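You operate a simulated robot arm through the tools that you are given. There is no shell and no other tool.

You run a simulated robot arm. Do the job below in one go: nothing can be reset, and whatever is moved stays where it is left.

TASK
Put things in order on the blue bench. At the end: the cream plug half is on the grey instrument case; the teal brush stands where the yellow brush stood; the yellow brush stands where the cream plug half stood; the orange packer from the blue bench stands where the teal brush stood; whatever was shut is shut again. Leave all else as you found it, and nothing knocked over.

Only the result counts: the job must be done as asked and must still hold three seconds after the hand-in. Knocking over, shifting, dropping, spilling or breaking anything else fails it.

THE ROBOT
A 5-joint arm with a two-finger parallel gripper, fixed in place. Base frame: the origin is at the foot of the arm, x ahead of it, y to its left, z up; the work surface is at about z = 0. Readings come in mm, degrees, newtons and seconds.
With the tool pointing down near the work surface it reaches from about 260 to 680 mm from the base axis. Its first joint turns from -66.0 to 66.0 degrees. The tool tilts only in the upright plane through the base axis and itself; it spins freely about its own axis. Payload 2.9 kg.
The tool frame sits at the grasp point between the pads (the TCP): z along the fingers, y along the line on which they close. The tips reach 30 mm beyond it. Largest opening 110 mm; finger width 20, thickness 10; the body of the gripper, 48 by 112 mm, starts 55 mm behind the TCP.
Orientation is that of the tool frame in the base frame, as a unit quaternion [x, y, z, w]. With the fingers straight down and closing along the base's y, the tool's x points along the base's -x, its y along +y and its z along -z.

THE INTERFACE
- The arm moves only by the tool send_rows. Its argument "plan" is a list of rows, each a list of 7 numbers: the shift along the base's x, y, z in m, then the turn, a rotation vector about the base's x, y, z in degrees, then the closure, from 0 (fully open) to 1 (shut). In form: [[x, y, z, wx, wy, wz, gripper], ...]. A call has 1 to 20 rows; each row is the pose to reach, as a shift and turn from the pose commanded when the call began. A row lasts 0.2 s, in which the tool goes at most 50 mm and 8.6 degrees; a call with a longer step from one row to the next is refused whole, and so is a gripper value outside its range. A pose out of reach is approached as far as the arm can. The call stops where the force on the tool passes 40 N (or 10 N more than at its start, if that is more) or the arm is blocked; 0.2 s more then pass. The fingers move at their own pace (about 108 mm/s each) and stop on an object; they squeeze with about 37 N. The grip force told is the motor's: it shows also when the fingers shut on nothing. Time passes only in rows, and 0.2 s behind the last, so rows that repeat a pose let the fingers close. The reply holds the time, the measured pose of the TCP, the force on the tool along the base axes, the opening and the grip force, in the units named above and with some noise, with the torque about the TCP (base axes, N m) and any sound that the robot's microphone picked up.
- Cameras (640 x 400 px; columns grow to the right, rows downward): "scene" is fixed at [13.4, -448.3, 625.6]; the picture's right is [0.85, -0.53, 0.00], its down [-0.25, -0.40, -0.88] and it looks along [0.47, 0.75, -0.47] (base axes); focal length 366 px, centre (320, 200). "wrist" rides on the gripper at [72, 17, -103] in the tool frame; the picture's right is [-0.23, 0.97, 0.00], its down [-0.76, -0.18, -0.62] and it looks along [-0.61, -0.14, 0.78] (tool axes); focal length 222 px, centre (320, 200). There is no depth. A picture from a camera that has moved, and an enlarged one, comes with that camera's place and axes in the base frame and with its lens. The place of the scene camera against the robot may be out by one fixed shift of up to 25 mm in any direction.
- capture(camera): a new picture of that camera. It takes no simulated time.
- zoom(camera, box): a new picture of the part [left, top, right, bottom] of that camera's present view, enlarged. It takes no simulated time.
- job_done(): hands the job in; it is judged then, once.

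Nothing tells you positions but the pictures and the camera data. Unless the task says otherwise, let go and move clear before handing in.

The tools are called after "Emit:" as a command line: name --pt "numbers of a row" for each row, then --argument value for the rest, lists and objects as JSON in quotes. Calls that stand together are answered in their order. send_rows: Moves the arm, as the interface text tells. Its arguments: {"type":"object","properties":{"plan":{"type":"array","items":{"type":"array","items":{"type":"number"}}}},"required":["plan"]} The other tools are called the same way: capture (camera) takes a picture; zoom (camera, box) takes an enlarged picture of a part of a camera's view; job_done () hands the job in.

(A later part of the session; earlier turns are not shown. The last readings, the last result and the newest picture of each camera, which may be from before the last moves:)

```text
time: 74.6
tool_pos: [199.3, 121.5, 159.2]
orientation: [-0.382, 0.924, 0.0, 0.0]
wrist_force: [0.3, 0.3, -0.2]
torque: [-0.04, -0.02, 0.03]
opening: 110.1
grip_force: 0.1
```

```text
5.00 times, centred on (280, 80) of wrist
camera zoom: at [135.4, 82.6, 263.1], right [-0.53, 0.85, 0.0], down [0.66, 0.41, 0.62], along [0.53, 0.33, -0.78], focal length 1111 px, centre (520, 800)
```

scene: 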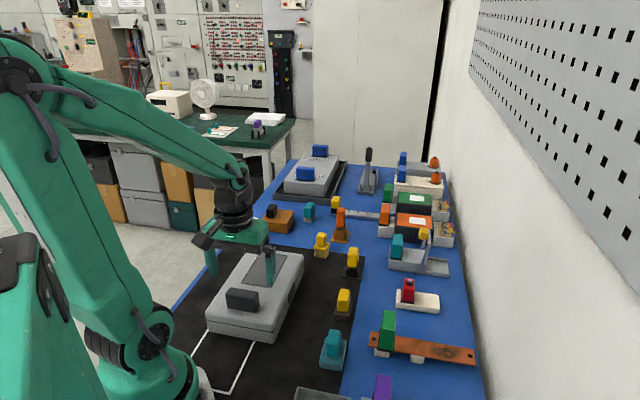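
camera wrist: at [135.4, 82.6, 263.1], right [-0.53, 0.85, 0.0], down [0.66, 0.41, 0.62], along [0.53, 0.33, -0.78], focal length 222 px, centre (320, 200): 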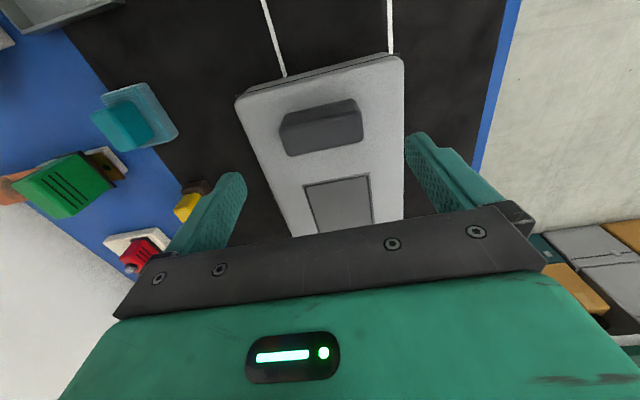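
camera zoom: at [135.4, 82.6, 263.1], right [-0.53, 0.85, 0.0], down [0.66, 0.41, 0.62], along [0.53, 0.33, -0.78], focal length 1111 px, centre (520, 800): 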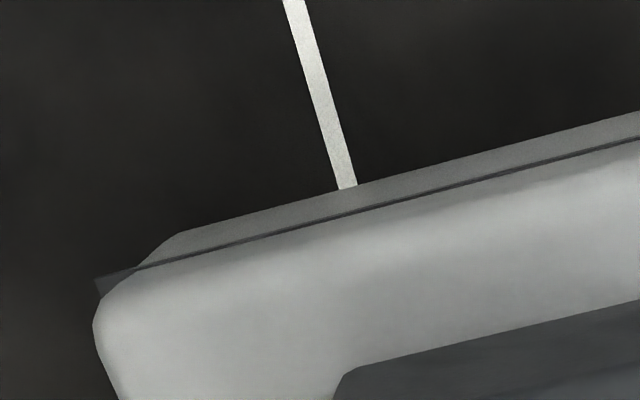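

My two views now agree that the handle's top is at about z=95 and its centre at radius 221, so my earlier grip was shallow and off-centre. I'll grip it properly and test with tiny lifts.

Emit:
send_rows --pt "-0.0038 -0.0038 -0.02 0 0 0 0" --pt "-0.0038 -0.0038 -0.04 0 0 0 0" --pt "-0.0038 -0.0038 -0.055 0 0 0 0" --pt "-0.0038 -0.0038 -0.064 0 0 0 0" --pt "-0.0038 -0.0038 -0.064 0 0 0 0"

Emit:
capture --camera "wrist"

Emit:
zoom --camera "scene" --box '[190, 230, 320, 350]'

```text
time: 75.8
tool_pos: [203.5, 122.7, 99.1]
orientation: [-0.382, 0.924, -0.001, -0.001]
wrist_force: [-1.0, 0.9, 0.1]
torque: [-0.01, 0.0, 0.0]
opening: 110.0
grip_force: 0.1
out of reach, approached as far as the arm can: row 3, 4, 5
```

```text
taken
camera wrist: at [137.8, 83.9, 203.0], right [-0.53, 0.85, 0.0], down [0.67, 0.41, 0.62], along [0.53, 0.33, -0.78], focal length 222 px, centre (320, 200)
```

wrist: 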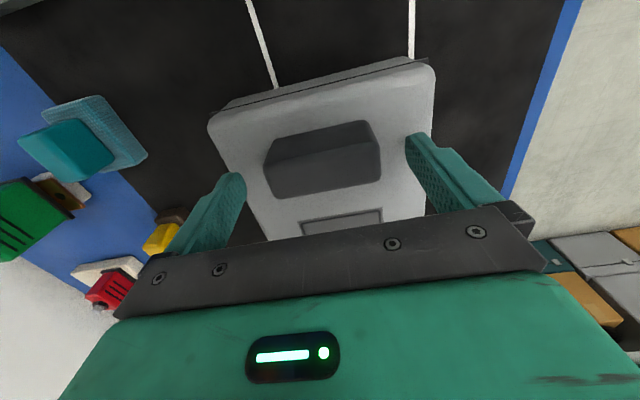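

```text
3.33 times, centred on (255, 290) of scene
camera zoom: at [13.4, -448.3, 625.6], right [0.85, -0.53, 0.0], down [-0.25, -0.4, -0.88], along [0.47, 0.75, -0.47], focal length 1220 px, centre (537, -100)
```

zoom: 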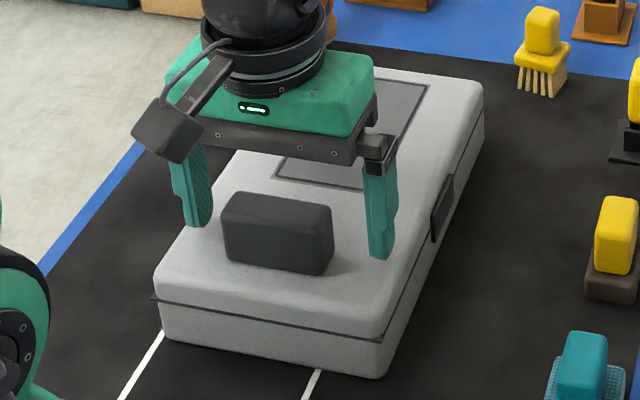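

The handle sits inside the arm's inner reach limit, so the case clearly isn't meant to be opened; it's just a platform. Next I'll check whether the teal brush position is reachable with the tool down.

Emit:
send_rows --pt "0.0 0.0 0.03 0 0 0 0" --pt "0.0 0.0 0.07 0 0 0 0" --pt "0.0 0.0 0.11 0 0 0 0" --pt "0.03 0.03 0.13 0 0 0 0" --pt "0.06 0.058 0.13 0 0 0 0" --pt "0.09 0.086 0.13 0 0 0 0" --pt "0.12 0.114 0.13 0 0 0 0" --pt "0.15 0.142 0.13 0 0 0 0" --pt "0.18 0.17 0.13 0 0 0 0" --pt "0.21 0.198 0.13 0 0 0 0" --pt "0.24 0.226 0.13 0 0 0 0" --pt "0.27 0.254 0.12 0 0 0 0" --pt "0.3 0.282 0.11 0 0 0 0" --pt "0.3 0.282 0.11 0 0 0 0"

Emit:
capture --camera "wrist"

Emit:
zoom --camera "scene" --box '[190, 230, 320, 350]'

```text
time: 78.8
tool_pos: [503.0, 403.1, 210.1]
orientation: [-0.382, 0.924, 0.0, -0.001]
wrist_force: [0.2, 0.0, 0.5]
torque: [-0.02, -0.01, 0.01]
opening: 110.0
grip_force: 0.0
```

```text
taken
camera wrist: at [438.0, 364.6, 312.9], right [-0.53, 0.85, 0.0], down [0.67, 0.41, 0.62], along [0.53, 0.33, -0.78], focal length 222 px, centre (320, 200)
```

wrist: 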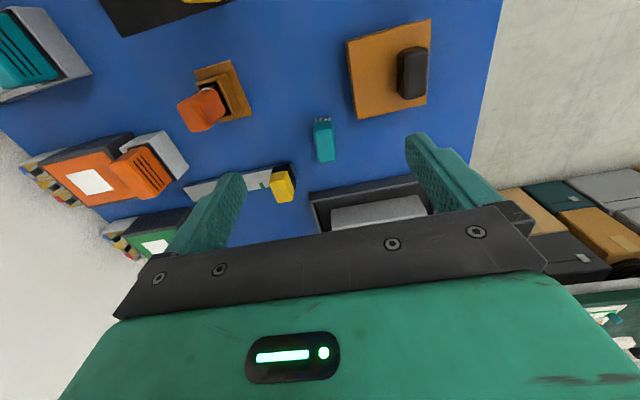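

```text
3.33 times, centred on (255, 290) of scene
camera zoom: at [13.4, -448.3, 625.6], right [0.85, -0.53, 0.0], down [-0.25, -0.4, -0.88], along [0.47, 0.75, -0.47], focal length 1220 px, centre (537, -100)
```

zoom: 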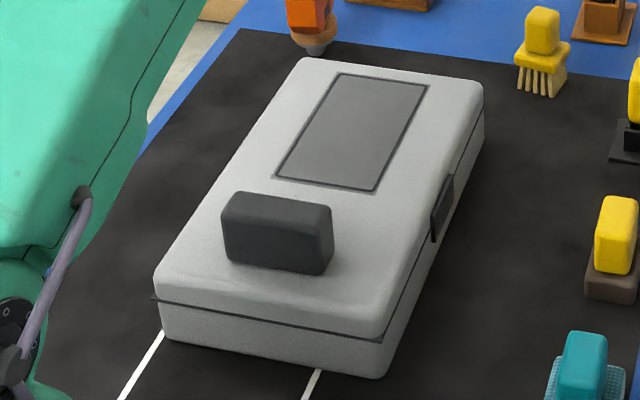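

Emit:
zoom --camera "wrist" --box '[280, 90, 380, 180]'

Emit:
zoom --camera "wrist" --box '[160, 40, 270, 150]'

```text
4.44 times, centred on (330, 135) of wrist
camera zoom: at [438.0, 364.6, 312.9], right [-0.53, 0.85, 0.0], down [0.67, 0.41, 0.62], along [0.53, 0.33, -0.78], focal length 987 px, centre (276, 489)
```

zoom: 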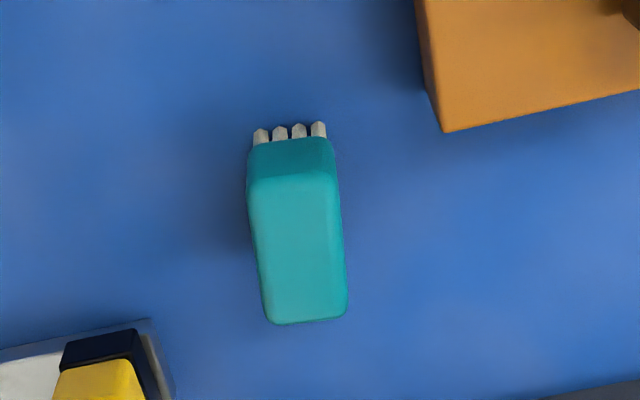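

```text
3.64 times, centred on (215, 95) of wrist
camera zoom: at [438.0, 364.6, 312.9], right [-0.53, 0.85, 0.0], down [0.67, 0.41, 0.62], along [0.53, 0.33, -0.78], focal length 808 px, centre (702, 582)
```

zoom: 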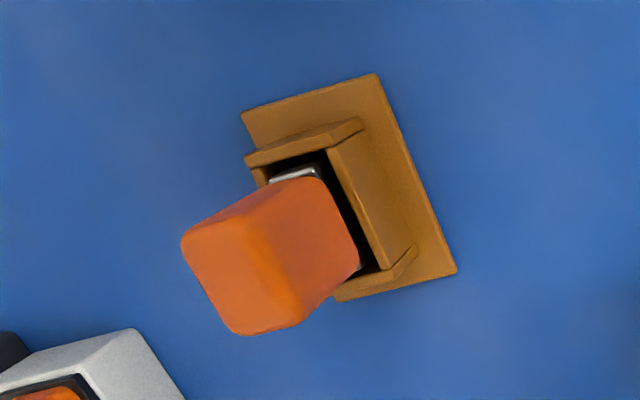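

Emit:
send_rows --pt "0.02 0.017 -0.01 0 0 0 0" --pt "0.0375 0.032 -0.03 0 0 0 0" --pt "0.0375 0.032 -0.06 0 0 0 0" --pt "0.0375 0.032 -0.09 0 0 0 0" --pt "0.0375 0.032 -0.11 0 0 0 0" --pt "0.0375 0.032 -0.11 0 0 0 0"

Emit:
capture --camera "wrist"

```text
time: 80.2
tool_pos: [527.5, 425.0, 100.3]
orientation: [-0.382, 0.924, 0.001, -0.001]
wrist_force: [1.2, 0.4, 0.0]
torque: [0.01, -0.02, 0.02]
opening: 109.8
grip_force: 0.1
out of reach, approached as far as the arm can: row 1, 2, 3, 4, 5, 6
```

```text
taken
camera wrist: at [462.5, 385.9, 204.5], right [-0.53, 0.85, 0.0], down [0.67, 0.41, 0.62], along [0.53, 0.33, -0.78], focal length 222 px, centre (320, 200)
```

wrist: 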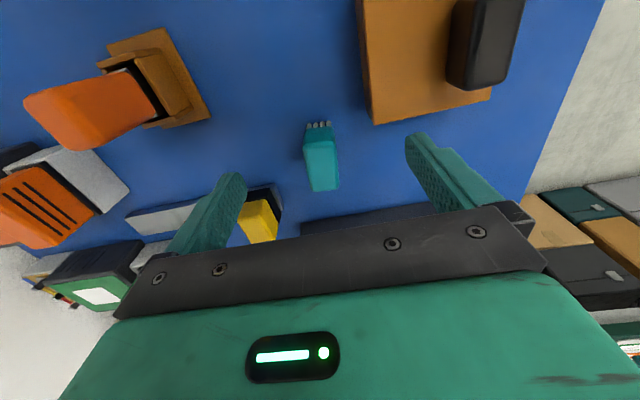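

At z=100 the straight-down reach ends at r≈677 and the teal brush is at r≈693, so a bit of tilt extends the reach when needed. I'll make one proper tilted grip on the case handle to settle whether the case opens at all.

Emit:
send_rows --pt "-0.01 -0.01 0.03 0 0 0 0" --pt "-0.02 -0.02 0.06 0 0 0 0" --pt "-0.045 -0.045 0.09 0 0 0 0" --pt "-0.075 -0.073 0.12 0 0 0 0" --pt "-0.105 -0.101 0.13 0 0 0 0" --pt "-0.135 -0.129 0.13 0 0 0 0" --pt "-0.165 -0.157 0.13 0 0 0 0" --pt "-0.195 -0.184 0.13 0 0 0 0" --pt "-0.225 -0.21 0.13 -1.5 2.4 0 0" --pt "-0.255 -0.237 0.13 -3 4.9 0 0" --pt "-0.285 -0.264 0.13 -4.7 7.7 0 0" --pt "-0.31 -0.287 0.13 -6.3 10.2 0 0" --pt "-0.333 -0.307 0.12 -7.86 12.78 0 0" --pt "-0.333 -0.307 0.08 -7.86 12.78 0 0" --pt "-0.333 -0.307 0.05 -7.86 12.78 0 0" --pt "-0.333 -0.307 0.05 -7.86 12.78 0 0"

Emit:
capture --camera "wrist"

Emit:
zoom --camera "scene" --box '[190, 230, 320, 350]'

```text
refused: row 4 steps farther than a row can; nothing moved
```

```text
taken
camera wrist: at [462.5, 385.9, 204.5], right [-0.53, 0.85, 0.0], down [0.67, 0.41, 0.62], along [0.53, 0.33, -0.78], focal length 222 px, centre (320, 200)
```

wrist: 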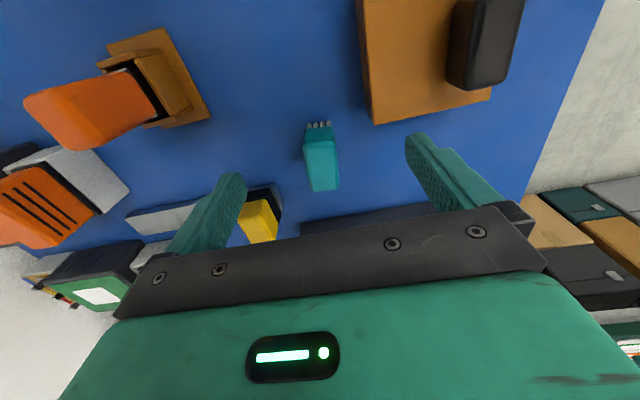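

```text
3.33 times, centred on (255, 290) of scene
camera zoom: at [13.4, -448.3, 625.6], right [0.85, -0.53, 0.0], down [-0.25, -0.4, -0.88], along [0.47, 0.75, -0.47], focal length 1220 px, centre (537, -100)
```

zoom: 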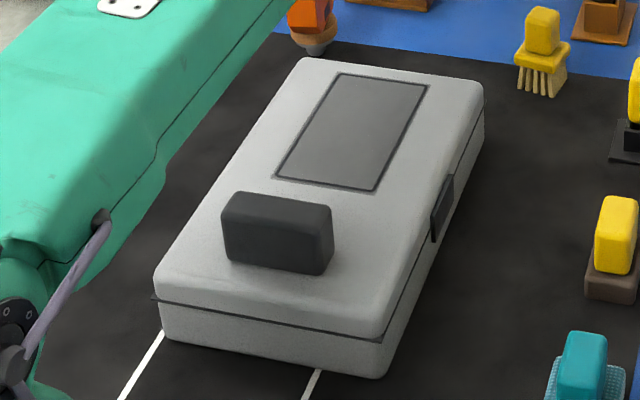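

Emit:
send_rows --pt "-0.01 -0.01 0.03 0 0 0 0" --pt "-0.025 -0.025 0.06 0 0 0 0" --pt "-0.05 -0.05 0.085 0 0 0 0" --pt "-0.078 -0.076 0.11 0 0 0 0" --pt "-0.108 -0.104 0.125 0 0 0 0" --pt "-0.138 -0.132 0.13 0 0 0 0" --pt "-0.168 -0.16 0.13 0 0 0 0" --pt "-0.198 -0.187 0.13 0 0 0 0" --pt "-0.228 -0.213 0.13 -1.5 2.4 0 0" --pt "-0.258 -0.24 0.13 -3 4.9 0 0" --pt "-0.288 -0.267 0.13 -4.7 7.7 0 0" --pt "-0.313 -0.289 0.13 -6.3 10.2 0 0" --pt "-0.333 -0.307 0.11 -7.86 12.78 0 0" --pt "-0.333 -0.307 0.08 -7.86 12.78 0 0" --pt "-0.333 -0.307 0.05 -7.86 12.78 0 0" --pt "-0.333 -0.307 0.05 -7.86 12.78 0 0"

Emit:
capture --camera "wrist"

Emit:
zoom --camera "scene" --box '[190, 230, 320, 350]'

```text
time: 83.6
tool_pos: [193.8, 120.1, 150.1]
orientation: [-0.379, 0.916, -0.02, -0.13]
wrist_force: [-0.8, 0.1, 0.1]
torque: [-0.03, 0.01, -0.03]
opening: 110.0
grip_force: 0.1
```

```text
taken
camera wrist: at [154.6, 96.2, 269.6], right [-0.53, 0.85, 0.0], down [0.78, 0.48, 0.4], along [0.34, 0.21, -0.92], focal length 222 px, centre (320, 200)
```

wrist: 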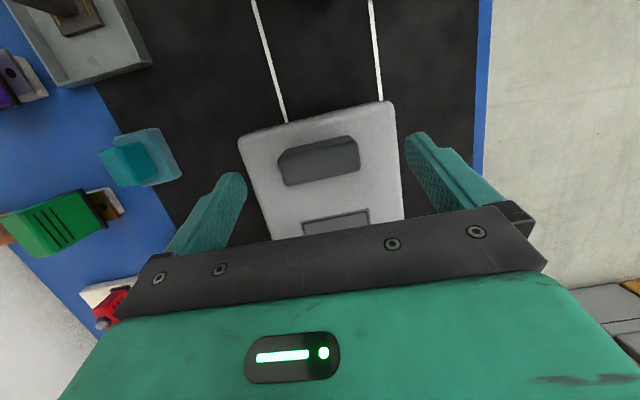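

```text
3.33 times, centred on (255, 290) of scene
camera zoom: at [13.4, -448.3, 625.6], right [0.85, -0.53, 0.0], down [-0.25, -0.4, -0.88], along [0.47, 0.75, -0.47], focal length 1220 px, centre (537, -100)
```

zoom: 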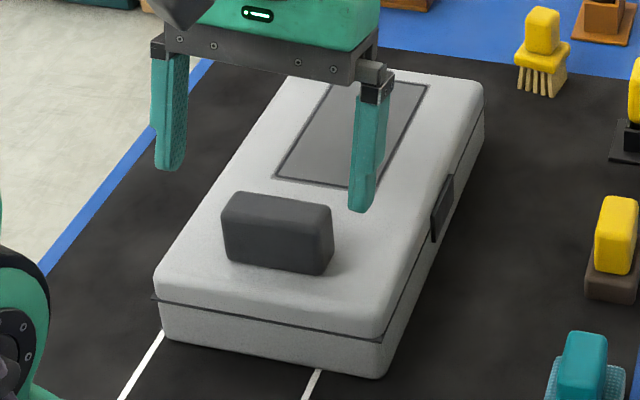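

Emit:
send_rows --pt "0.0006 0.0022 -0.02 0 0 0 0" --pt "0.0006 0.0022 -0.04 0 0 0 0" --pt "0.0006 0.0022 -0.052 0 0 0 0" --pt "0.0006 0.0022 -0.059 0 0 0 0" --pt "0.0006 0.0022 -0.059 0 0 0 0"

Emit:
capture --camera "wrist"

Emit:
zoom --camera "scene" --box '[190, 230, 320, 350]'

```text
time: 84.8
tool_pos: [196.1, 121.4, 94.6]
orientation: [-0.377, 0.917, -0.021, -0.128]
wrist_force: [-1.5, 0.1, 8.2]
torque: [-0.39, -0.34, -0.11]
opening: 109.3
grip_force: 0.0
stopped in row 5: the force on the tool passed its limit at 42 N (the readings are from after the stop); the commanded pose is now the measured one
```

```text
taken
camera wrist: at [155.1, 98.0, 214.1], right [-0.52, 0.85, 0.0], down [0.78, 0.48, 0.4], along [0.34, 0.21, -0.92], focal length 222 px, centre (320, 200)
```

wrist: 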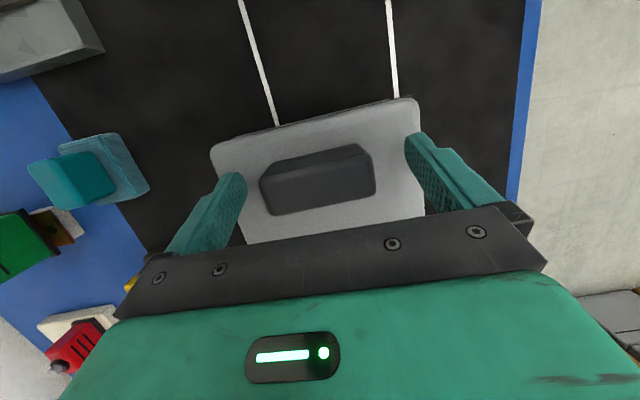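

```text
3.33 times, centred on (255, 290) of scene
camera zoom: at [13.4, -448.4, 625.6], right [0.85, -0.53, 0.0], down [-0.25, -0.4, -0.88], along [0.47, 0.75, -0.47], focal length 1220 px, centre (537, -100)
```

zoom: 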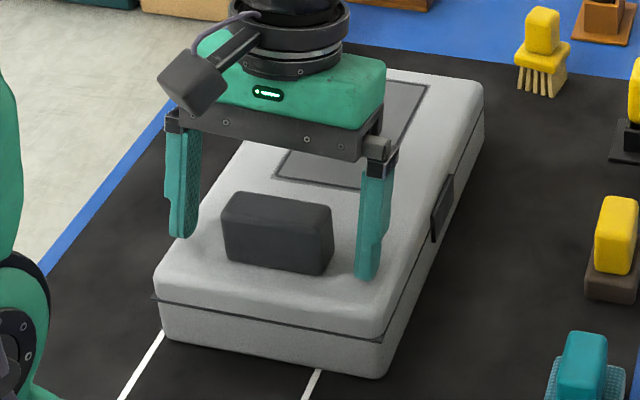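

The fingertips touched the lid, so the lid top is at z≈63, and force stops are reported explicitly, so my first lift wasn't a force stop. I'll raise 3 mm, grip, and lift gently.

Emit:
send_rows --pt "-0.001 0.0 0.003 0 0 0 0" --pt "-0.001 0.0 0.003 0 0 0 0.25" --pt "-0.001 0.0 0.003 0 0 0 0.4" --pt "-0.001 0.0 0.003 0 0 0 0.6" --pt "-0.001 0.0 0.003 0 0 0 1" --pt "-0.001 0.0 0.003 0 0 0 1"

Emit:
zoom --camera "scene" --box '[190, 230, 320, 350]'

```text
time: 86.2
tool_pos: [194.1, 121.4, 97.2]
orientation: [-0.378, 0.917, -0.022, -0.128]
wrist_force: [-1.6, -2.0, 5.9]
torque: [-0.53, -0.47, 0.02]
opening: 66.1
grip_force: 37.0
```

```text
3.33 times, centred on (255, 290) of scene
camera zoom: at [13.4, -448.4, 625.6], right [0.85, -0.53, 0.0], down [-0.25, -0.4, -0.88], along [0.47, 0.75, -0.47], focal length 1220 px, centre (537, -100)
```

zoom: 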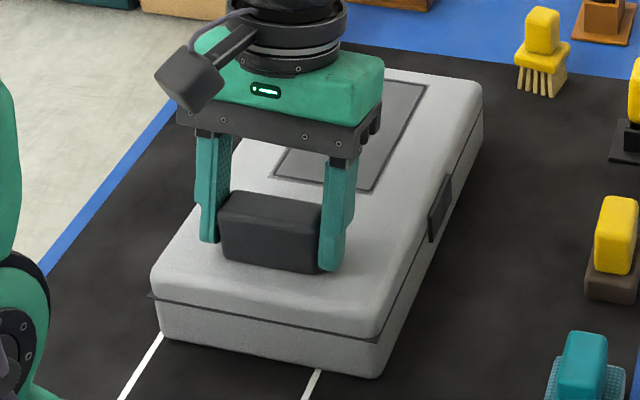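

Emit:
send_rows --pt "0.0 0.0 0.001 0 0 0 1" --pt "0.0 0.0 0.002 0 0 0 1" --pt "0.0 0.0 0.003 0 0 0 1"

Emit:
zoom --camera "scene" --box '[190, 230, 320, 350]'

```text
time: 87.0
tool_pos: [194.0, 120.9, 100.3]
orientation: [-0.378, 0.917, -0.022, -0.128]
wrist_force: [-0.1, -1.1, -0.7]
torque: [-0.15, -0.15, -0.16]
opening: 64.9
grip_force: 37.1
```

```text
3.33 times, centred on (255, 290) of scene
camera zoom: at [13.4, -448.3, 625.6], right [0.85, -0.53, 0.0], down [-0.25, -0.4, -0.88], along [0.47, 0.75, -0.47], focal length 1220 px, centre (537, -100)
```

zoom: 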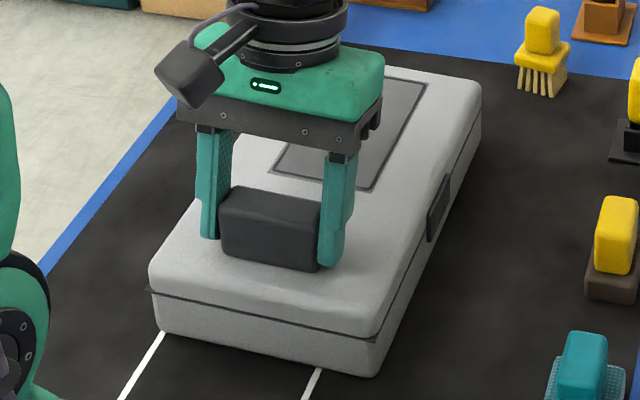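

Emit:
send_rows --pt "0.0004 0.0003 0.002 0 0 0 1" --pt "0.0008 0.0006 0.004 0 0 0 1" --pt "0.0012 0.0009 0.006 0 0 0 1" --pt "0.0018 0.0012 0.009 0 0 0 1"

Emit:
zoom --camera "scene" --box '[190, 230, 320, 350]'

Emit:
capture --camera "wrist"

```text
time: 88.0
tool_pos: [196.2, 122.2, 109.8]
orientation: [-0.378, 0.917, -0.022, -0.128]
wrist_force: [0.3, -0.4, -3.0]
torque: [-0.16, 0.17, -0.01]
opening: 64.7
grip_force: 37.3
```

```text
3.33 times, centred on (255, 290) of scene
camera zoom: at [13.4, -448.3, 625.6], right [0.85, -0.53, 0.0], down [-0.25, -0.4, -0.88], along [0.47, 0.75, -0.47], focal length 1220 px, centre (537, -100)
```

zoom: 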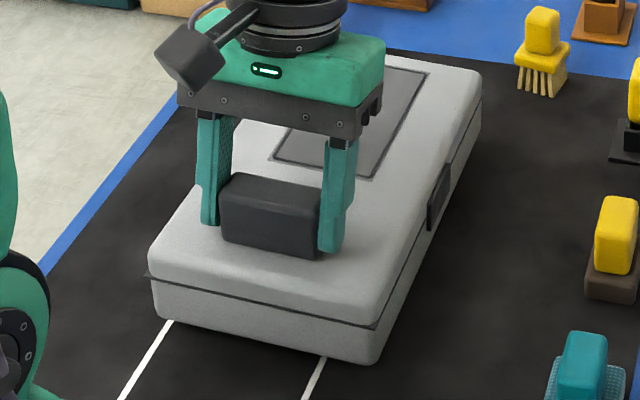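

```text
taken
camera wrist: at [156.2, 99.0, 229.1], right [-0.52, 0.85, 0.0], down [0.78, 0.48, 0.4], along [0.34, 0.21, -0.92], focal length 222 px, centre (320, 200)
```

wrist: 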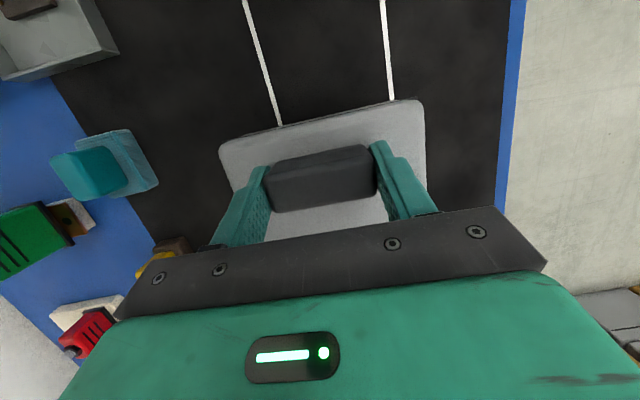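

With a good grip the whole near end of the case rises on only about 3 N, so it is a light hood or cover. I'll tilt it further about its far edge and look underneath.

Emit:
send_rows --pt "0.0022 0.0022 0.005 0 0 0 1" --pt "0.0048 0.0048 0.0105 0 0 0 1" --pt "0.0075 0.0075 0.0158 0 0 0 1" --pt "0.0102 0.0102 0.021 0 0 0 1"

Emit:
zoom --camera "scene" --box '[190, 230, 320, 350]'

Emit:
capture --camera "wrist"

```text
time: 89.0
tool_pos: [205.3, 133.3, 131.2]
orientation: [-0.378, 0.917, -0.024, -0.128]
wrist_force: [0.2, -0.1, -2.7]
torque: [-0.19, 0.16, 0.03]
opening: 64.7
grip_force: 37.1
```

```text
3.33 times, centred on (255, 290) of scene
camera zoom: at [13.4, -448.3, 625.6], right [0.85, -0.53, 0.0], down [-0.25, -0.4, -0.88], along [0.47, 0.75, -0.47], focal length 1220 px, centre (537, -100)
```

zoom: 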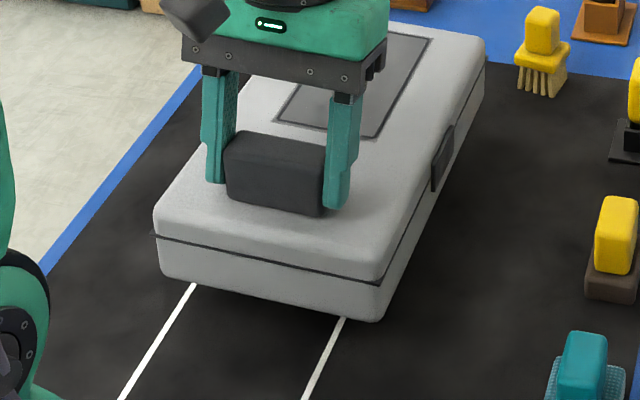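

```text
taken
camera wrist: at [165.3, 109.6, 250.6], right [-0.53, 0.85, -0.01], down [0.78, 0.48, 0.4], along [0.34, 0.21, -0.92], focal length 222 px, centre (320, 200)
```

wrist: 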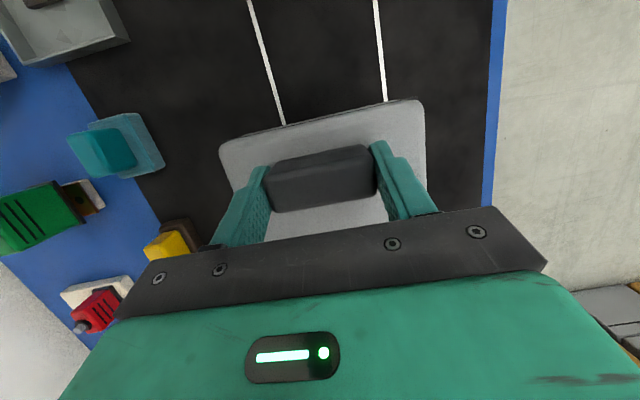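

The case came up whole and weighs only about 3 N, so it is a light cover. I'll lift straight up and look at what it was covering.

Emit:
send_rows --pt "0 0 0.01 0 0 0 1" --pt "0 0 0.02 0 0 0 1" --pt "0 0 0.03 0 0 0 1" --pt "0 0 0.04 0 0 0 1" --pt "0 0 0.05 0 0 0 1" --pt "0 0 0.06 0 0 0 1"

Emit:
zoom --camera "scene" --box '[190, 230, 320, 350]'

Emit:
capture --camera "scene"

```text
time: 90.4
tool_pos: [205.8, 132.8, 190.2]
orientation: [-0.378, 0.916, -0.023, -0.129]
wrist_force: [-0.2, -0.1, -2.7]
torque: [-0.14, 0.21, 0.03]
opening: 64.8
grip_force: 36.5
```

```text
3.33 times, centred on (255, 290) of scene
camera zoom: at [13.4, -448.3, 625.6], right [0.85, -0.53, 0.0], down [-0.25, -0.4, -0.88], along [0.47, 0.75, -0.47], focal length 1220 px, centre (537, -100)
```

zoom: 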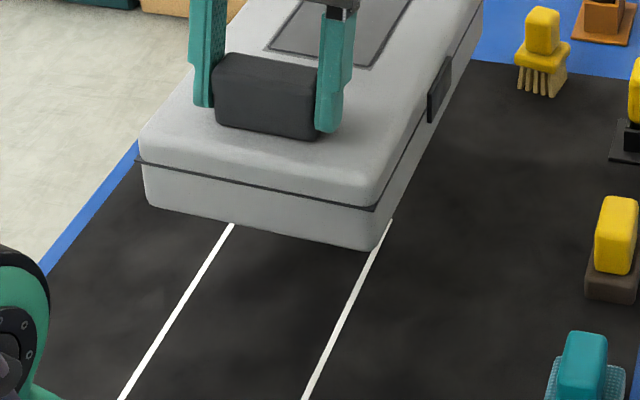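

```text
taken
```

scene: 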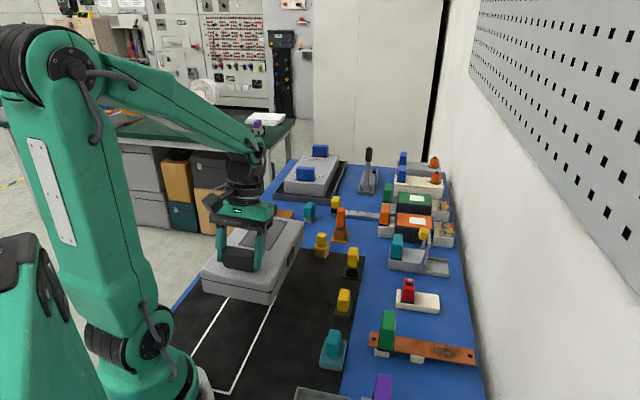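

Emit:
send_rows --pt "0 0 0.01 0 0 0 1" --pt "0 0 0.022 0 0 0 1" --pt "0 0 0.034 0 0 0 1" --pt "0 0 0.046 0 0 0 1" --pt "0 0 0.058 0 0 0 1" --pt "0 0 0.07 0 0 0 1" --pt "0 0 0.082 0 0 0 1" --pt "0 0 0.094 0 0 0 1" --pt "0 0 0.1 0 0 0 1" --pt "0 0 0.1 0 0 0 1"

Emit:
capture --camera "scene"

Emit:
zoom --camera "scene" --box '[190, 200, 350, 350]'

```text
time: 92.6
tool_pos: [205.6, 132.1, 290.5]
orientation: [-0.378, 0.916, -0.024, -0.128]
wrist_force: [0.6, -1.2, -3.7]
torque: [-0.19, 0.16, -0.03]
opening: 64.8
grip_force: 37.1
```

```text
taken
```

scene: 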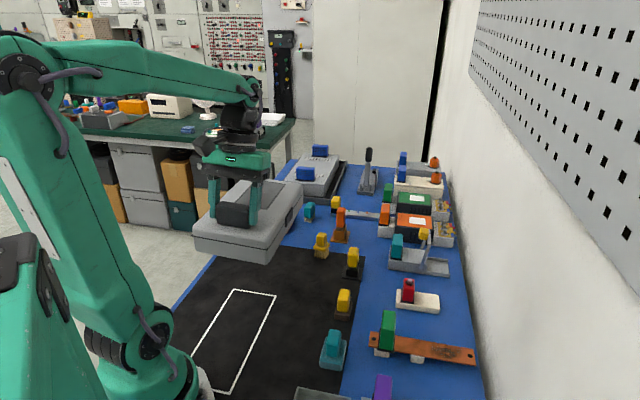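

```text
2.67 times, centred on (270, 275) of scene
camera zoom: at [13.4, -448.3, 625.6], right [0.85, -0.53, 0.0], down [-0.25, -0.4, -0.88], along [0.47, 0.75, -0.47], focal length 976 px, centre (453, 0)
```

zoom: 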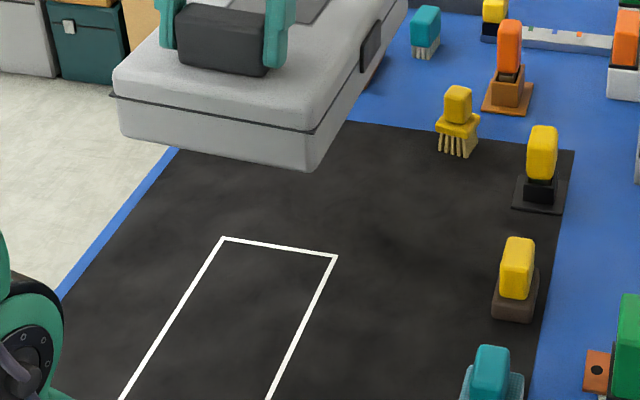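

There was nothing under the case. It's just light, so I'll set it back exactly where it was, first lowering it nearly all the way and comparing with the first picture.

Emit:
send_rows --pt "-0.002 -0.0024 -0.015 0 0 0 1" --pt "-0.004 -0.0048 -0.03 0 0 0 1" --pt "-0.006 -0.0072 -0.045 0 0 0 1" --pt "-0.0098 -0.0118 -0.06 0 0 0 1" --pt "-0.0098 -0.0118 -0.075 0 0 0 1" --pt "-0.0098 -0.0118 -0.09 0 0 0 1" --pt "-0.0098 -0.0118 -0.105 0 0 0 1" --pt "-0.0098 -0.0118 -0.12 0 0 0 1" --pt "-0.0098 -0.0118 -0.135 0 0 0 1" --pt "-0.0098 -0.0118 -0.15 0 0 0 1" --pt "-0.0098 -0.0118 -0.162 0 0 0 1" --pt "-0.0098 -0.0118 -0.172 0 0 0 1" --pt "-0.0098 -0.0118 -0.18 0 0 0 1" --pt "-0.0098 -0.0118 -0.186 0 0 0 1" --pt "-0.0098 -0.0118 -0.1885 0 0 0 1" --pt "-0.0098 -0.0118 -0.1885 0 0 0 1"

Emit:
zoom --camera "scene" --box '[190, 230, 320, 350]'

```text
time: 96.0
tool_pos: [195.9, 121.0, 102.7]
orientation: [-0.378, 0.917, -0.02, -0.128]
wrist_force: [-3.4, 0.1, 12.1]
torque: [-0.08, -1.06, 0.05]
opening: 65.0
grip_force: 36.9
```

```text
3.33 times, centred on (255, 290) of scene
camera zoom: at [13.4, -448.4, 625.6], right [0.85, -0.53, 0.0], down [-0.25, -0.4, -0.88], along [0.47, 0.75, -0.47], focal length 1220 px, centre (537, -100)
```

zoom: 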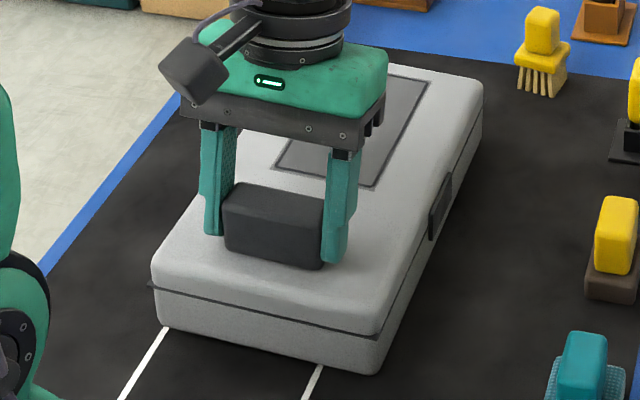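

Emit:
send_rows --pt "0.0 0.0 -0.001 0 0 0 1" --pt "0.0 0.0 -0.002 0 0 0 1" --pt "0.0 0.0 -0.003 0 0 0 1"

Emit:
zoom --camera "scene" --box '[190, 230, 320, 350]'

```text
time: 96.8
tool_pos: [196.6, 122.4, 100.1]
orientation: [-0.378, 0.917, -0.021, -0.129]
wrist_force: [-6.6, 5.5, 23.4]
torque: [-0.6, -1.01, 0.12]
opening: 65.4
grip_force: 37.1
```

```text
3.33 times, centred on (255, 290) of scene
camera zoom: at [13.3, -448.4, 625.6], right [0.85, -0.53, 0.0], down [-0.25, -0.4, -0.88], along [0.47, 0.75, -0.47], focal length 1220 px, centre (537, -100)
```

zoom: 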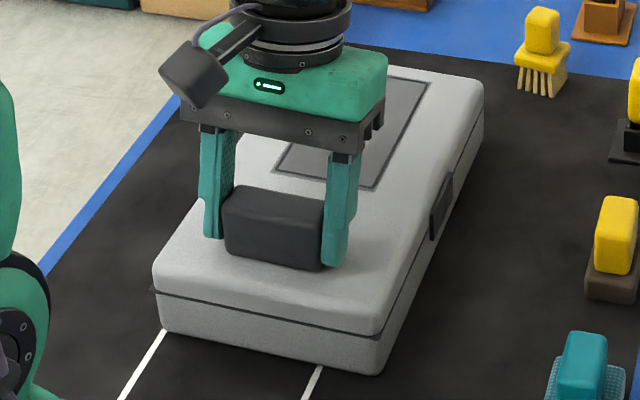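

Emit:
send_rows --pt "0.0 0.0 -0.001 0 0 0 1" --pt "0.0 0.0 -0.002 0 0 0 1"

Emit:
zoom --camera "scene" --box '[190, 230, 320, 350]'

```text
time: 97.4
tool_pos: [197.0, 120.7, 96.8]
orientation: [-0.377, 0.917, -0.021, -0.129]
wrist_force: [-6.6, 6.6, 25.5]
torque: [-0.76, -0.81, 0.1]
opening: 65.8
grip_force: 37.5
```

```text
3.33 times, centred on (255, 290) of scene
camera zoom: at [13.3, -448.4, 625.6], right [0.85, -0.53, 0.0], down [-0.25, -0.4, -0.88], along [0.47, 0.75, -0.47], focal length 1220 px, centre (537, -100)
```

zoom: 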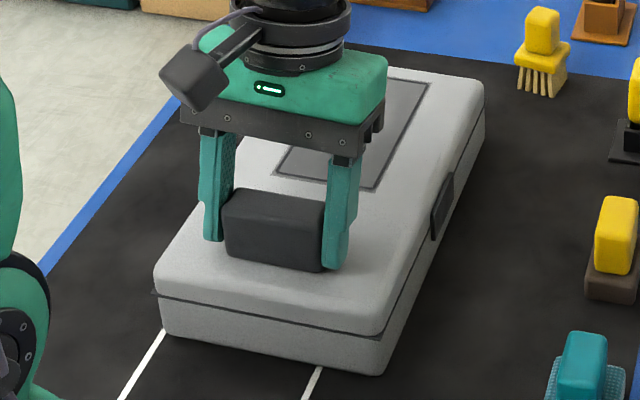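

Emit:
send_rows --pt "0.0 0.0 -0.001 0 0 0 1" --pt "0.0 0.0 -0.001 0 0 0 0.38" --pt "0.0 0.0 0.0 0 0 0 0.3" --pt "0.0 0.0 0.003 0 0 0 0.15" --pt "0.0 0.0 0.01 0 0 0 0.1"

Emit:
zoom --camera "scene" --box '[190, 230, 320, 350]'

```text
time: 98.6
tool_pos: [196.1, 121.7, 106.4]
orientation: [-0.377, 0.917, -0.021, -0.129]
wrist_force: [0.4, -0.2, -0.3]
torque: [0.0, -0.02, 0.0]
opening: 99.0
grip_force: 0.1
```

```text
3.33 times, centred on (255, 290) of scene
camera zoom: at [13.4, -448.3, 625.6], right [0.85, -0.53, 0.0], down [-0.25, -0.4, -0.88], along [0.47, 0.75, -0.47], focal length 1220 px, centre (537, -100)
```

zoom: 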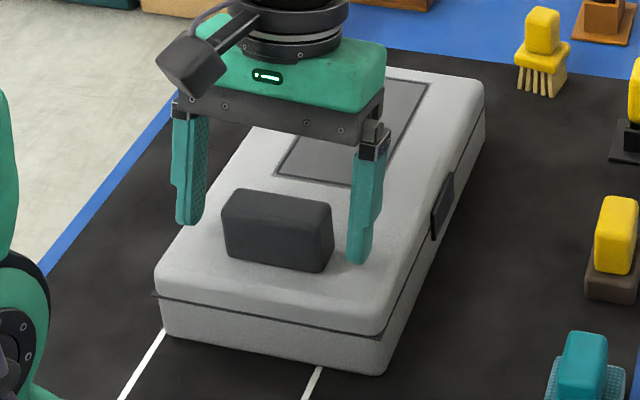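

Emit:
send_rows --pt "0 0 0.03 0 0 0 0" --pt "0 0 0.07 2 -3.2 0 0" --pt "0.02 0.01 0.11 4 -6.4 0 0" --pt "0.05 0.03 0.14 6 -9.6 0 0" --pt "0.09 0.05 0.15 7.86 -12.78 0 0" --pt "0.13 0.07 0.15 7.86 -12.78 0 0" --pt "0.17 0.09 0.15 7.86 -12.78 0 0"

Emit:
zoom --camera "scene" --box '[195, 275, 275, 350]'

Emit:
zoom --camera "scene" --box '[190, 230, 320, 350]'

Emit:
zoom --camera "scene" --box '[260, 250, 320, 350]'

```text
time: 100.2
tool_pos: [365.6, 212.1, 257.8]
orientation: [-0.381, 0.925, 0.0, 0.0]
wrist_force: [0.7, 0.1, -0.3]
torque: [-0.01, 0.02, -0.04]
opening: 110.0
grip_force: 0.0
```

```text
5.33 times, centred on (235, 312) of scene
camera zoom: at [13.4, -448.4, 625.6], right [0.85, -0.53, 0.0], down [-0.25, -0.4, -0.88], along [0.47, 0.75, -0.47], focal length 1952 px, centre (773, -400)
```

zoom: 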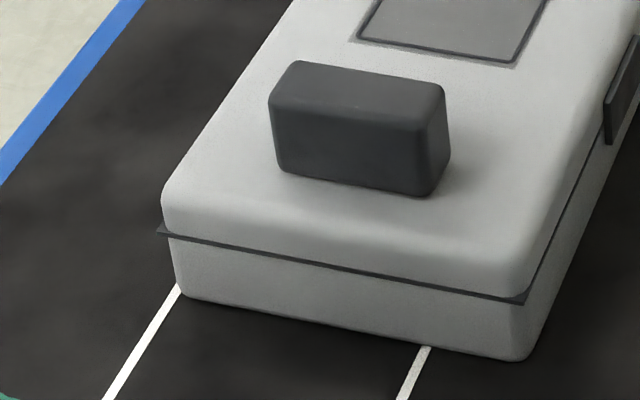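

```text
3.33 times, centred on (255, 290) of scene
camera zoom: at [13.4, -448.4, 625.6], right [0.85, -0.53, 0.0], down [-0.25, -0.4, -0.88], along [0.47, 0.75, -0.47], focal length 1220 px, centre (537, -100)
```

zoom: 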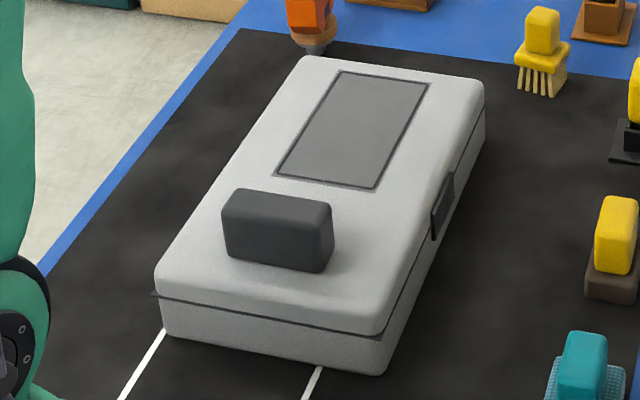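

```text
4.00 times, centred on (290, 300) of scene
camera zoom: at [13.4, -448.4, 625.6], right [0.85, -0.53, 0.0], down [-0.25, -0.4, -0.88], along [0.47, 0.75, -0.47], focal length 1464 px, centre (440, -200)
```

zoom: 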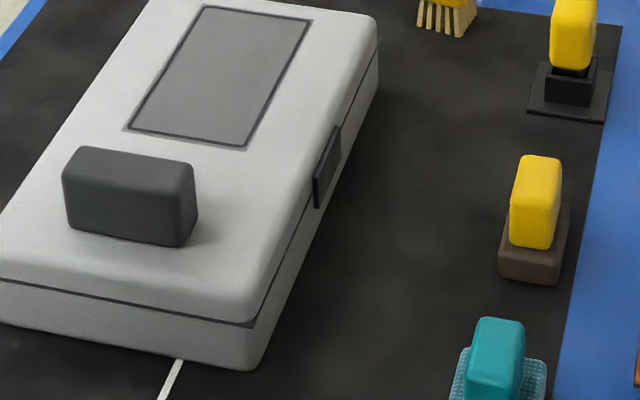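

The case sits about 3 mm outward and 2 mm left of where it was. I'll re-grip it and slide it back those few millimetres.

Emit:
send_rows --pt "-0.04 -0.02 0.0 0 0 0 0" --pt "-0.08 -0.04 0.0 -2 3.2 0 0" --pt "-0.12 -0.06 -0.01 -4 6.4 0 0" --pt "-0.15 -0.08 -0.03 -6 9.6 0 0" --pt "-0.1695 -0.0904 -0.06 -7.86 12.78 0 0" --pt "-0.1695 -0.0904 -0.1 -7.86 12.78 0 0" --pt "-0.1695 -0.0904 -0.13 -7.86 12.78 0 0" --pt "-0.1695 -0.0904 -0.15 -7.86 12.78 0 0" --pt "-0.1695 -0.0904 -0.158 -7.86 12.78 0 0" --pt "-0.1695 -0.0904 -0.158 -7.86 12.78 0 0"

```text
time: 102.4
tool_pos: [196.5, 121.0, 98.5]
orientation: [-0.378, 0.917, -0.021, -0.129]
wrist_force: [0.1, 1.1, -1.2]
torque: [-0.02, 0.03, 0.0]
opening: 110.3
grip_force: 0.1
```

Emit:
send_rows --pt "0 0 0 0 0 0 0.3" --pt "0 0 0 0 0 0 0.45" --pt "0 0 0 0 0 0 1" --pt "0 0 0 0 0 0 1"

Emit:
zoom --camera "scene" --box '[260, 250, 320, 350]'

```text
time: 103.4
tool_pos: [196.7, 120.4, 100.4]
orientation: [-0.378, 0.917, -0.021, -0.129]
wrist_force: [1.6, -1.9, 2.1]
torque: [-0.55, -0.26, -0.11]
opening: 66.3
grip_force: 36.8
```

```text
4.00 times, centred on (290, 300) of scene
camera zoom: at [13.4, -448.3, 625.6], right [0.85, -0.53, 0.0], down [-0.25, -0.4, -0.88], along [0.47, 0.75, -0.47], focal length 1464 px, centre (440, -200)
```

zoom: 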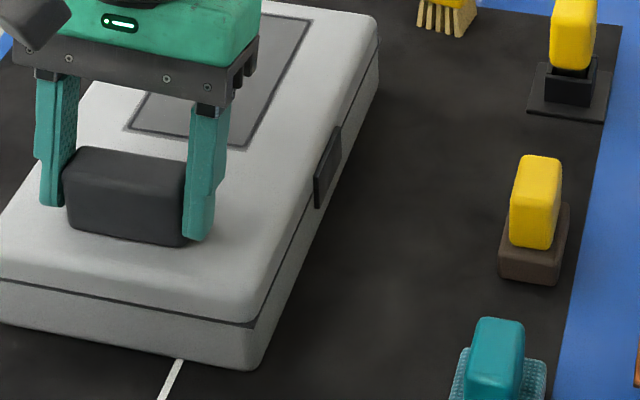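

Emit:
send_rows --pt "-0.0002 -0.0012 0 0 0 0 1" --pt "-0.0004 -0.0024 0 0 0 0 1" --pt "-0.0007 -0.0036 0 0 0 0 1" --pt "-0.0007 -0.0036 0 0 0 0 1"

Emit:
zoom --camera "scene" --box '[260, 250, 320, 350]'

Emit:
zoom --camera "scene" --box '[190, 230, 320, 350]'

```text
time: 104.4
tool_pos: [196.9, 117.6, 99.9]
orientation: [-0.377, 0.917, -0.018, -0.127]
wrist_force: [3.3, 8.7, 23.0]
torque: [-1.01, -0.58, 0.3]
opening: 66.2
grip_force: 37.3
```

```text
4.00 times, centred on (290, 300) of scene
camera zoom: at [13.3, -448.4, 625.6], right [0.85, -0.53, 0.0], down [-0.25, -0.4, -0.88], along [0.47, 0.75, -0.47], focal length 1464 px, centre (440, -200)
```

zoom: 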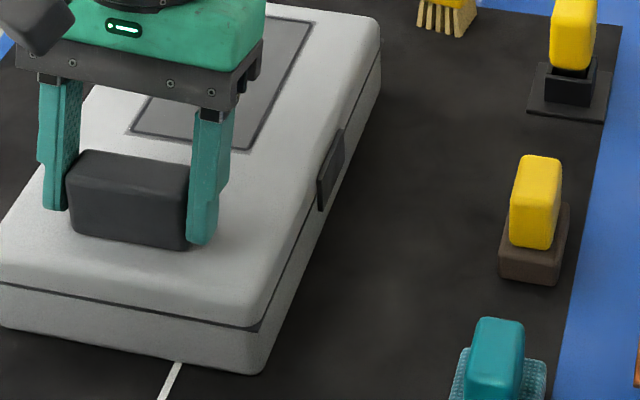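

```text
3.33 times, centred on (255, 290) of scene
camera zoom: at [13.3, -448.4, 625.6], right [0.85, -0.53, 0.0], down [-0.25, -0.4, -0.88], along [0.47, 0.75, -0.47], focal length 1220 px, centre (537, -100)
```

zoom: 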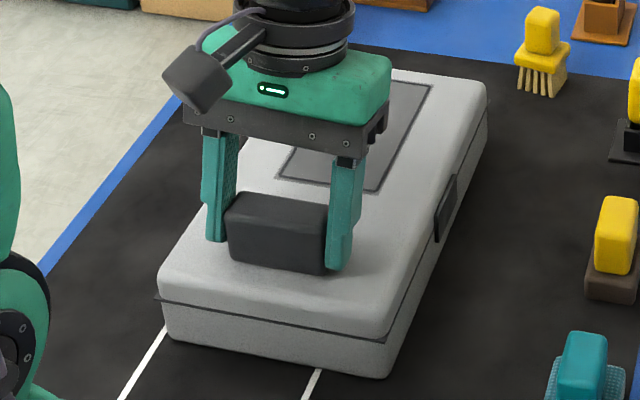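

Emit:
send_rows --pt "-0.0004 0.0004 0.0005 0 0 0 1" --pt "-0.0009 0.0009 0.001 0 0 0 1" --pt "-0.0009 0.0009 0.001 0 0 0 1"

Emit:
zoom --camera "scene" --box '[260, 250, 320, 350]'

Emit:
zoom --camera "scene" --box '[190, 230, 320, 350]'

```text
time: 105.2
tool_pos: [194.1, 118.3, 99.0]
orientation: [-0.378, 0.917, -0.02, -0.129]
wrist_force: [1.7, 0.2, 4.3]
torque: [0.16, -1.07, 0.0]
opening: 66.4
grip_force: 37.5
```

```text
4.00 times, centred on (290, 300) of scene
camera zoom: at [13.4, -448.4, 625.6], right [0.85, -0.53, 0.0], down [-0.25, -0.4, -0.88], along [0.47, 0.75, -0.47], focal length 1464 px, centre (440, -200)
```

zoom: 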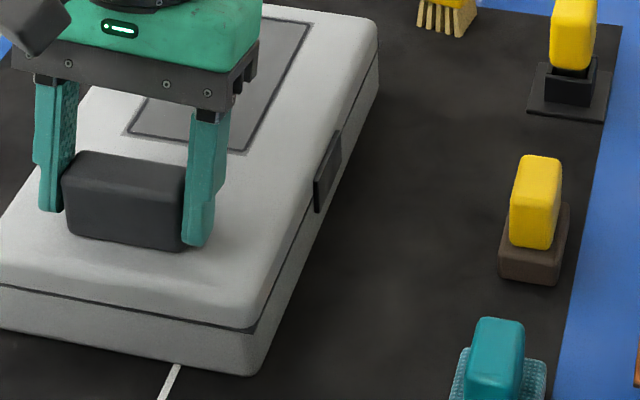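

```text
3.33 times, centred on (255, 290) of scene
camera zoom: at [13.4, -448.4, 625.6], right [0.85, -0.53, 0.0], down [-0.25, -0.4, -0.88], along [0.47, 0.75, -0.47], focal length 1220 px, centre (537, -100)
```

zoom: 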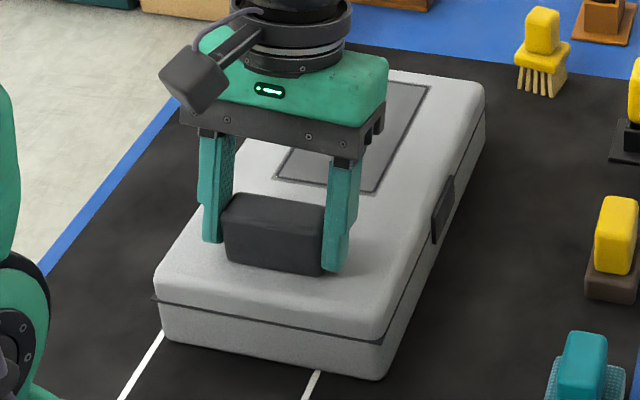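

Emit:
send_rows --pt "0.0 0.0 0.0 0 0 0 0.38" --pt "0.0 0.0 0.0 0 0 0 0.3" --pt "0.0 0.0 0.005 0 0 0 0.15" --pt "0.0 0.0 0.02 0 0 0 0.0" --pt "0.0 0.0 0.06 0 0 0 0.0" --pt "0.0 0.0 0.1 2 -3.2 0 0.0" --pt "0.02 0.01 0.13 4 -6.4 0 0" --pt "0.05 0.03 0.15 6 -9.6 0 0" --pt "0.09 0.05 0.16 7.86 -12.78 0 0" --pt "0.13 0.07 0.16 7.86 -12.78 0 0" --pt "0.17 0.09 0.16 7.86 -12.78 0 0"

Emit:
zoom --camera "scene" --box '[260, 250, 320, 350]'

Emit:
zoom --camera "scene" --box '[190, 230, 320, 350]'

Emit:
zoom --camera "scene" --box '[195, 275, 275, 350]'

```text
time: 107.6
tool_pos: [363.7, 207.2, 260.0]
orientation: [-0.38, 0.925, 0.0, 0.001]
wrist_force: [0.5, -1.0, -0.5]
torque: [-0.01, 0.03, 0.02]
opening: 110.2
grip_force: 0.0
```

```text
4.00 times, centred on (290, 300) of scene
camera zoom: at [13.4, -448.4, 625.6], right [0.85, -0.53, 0.0], down [-0.25, -0.4, -0.88], along [0.47, 0.75, -0.47], focal length 1464 px, centre (440, -200)
```

zoom: 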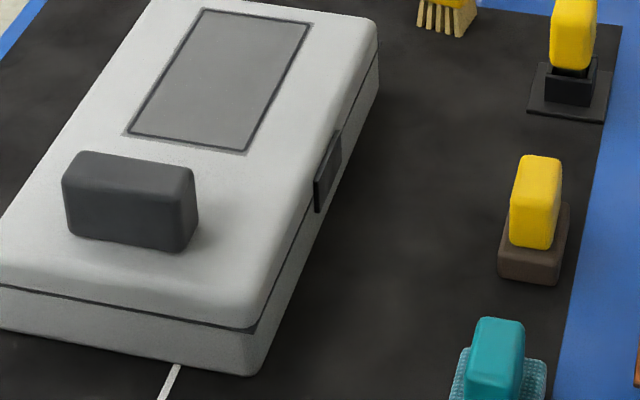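

```text
3.33 times, centred on (255, 290) of scene
camera zoom: at [13.4, -448.4, 625.6], right [0.85, -0.53, 0.0], down [-0.25, -0.4, -0.88], along [0.47, 0.75, -0.47], focal length 1220 px, centre (537, -100)
```

zoom: 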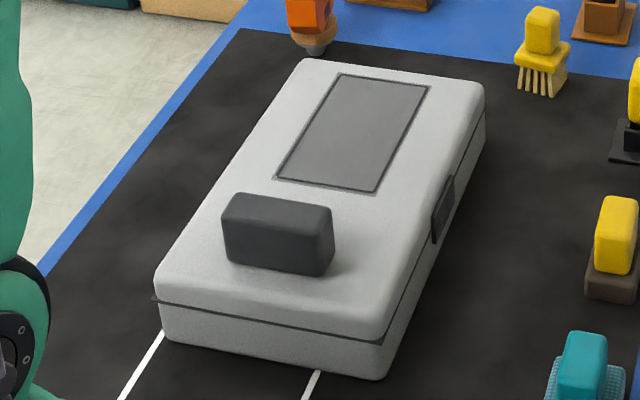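

```text
5.33 times, centred on (235, 312) of scene
camera zoom: at [13.4, -448.4, 625.6], right [0.85, -0.53, 0.0], down [-0.25, -0.4, -0.88], along [0.47, 0.75, -0.47], focal length 1952 px, centre (773, -400)
```

zoom: 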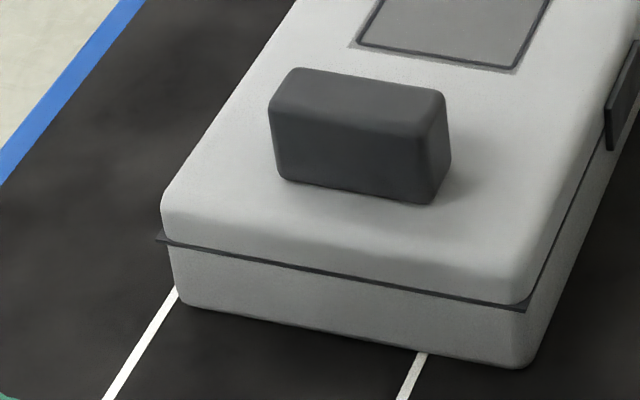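

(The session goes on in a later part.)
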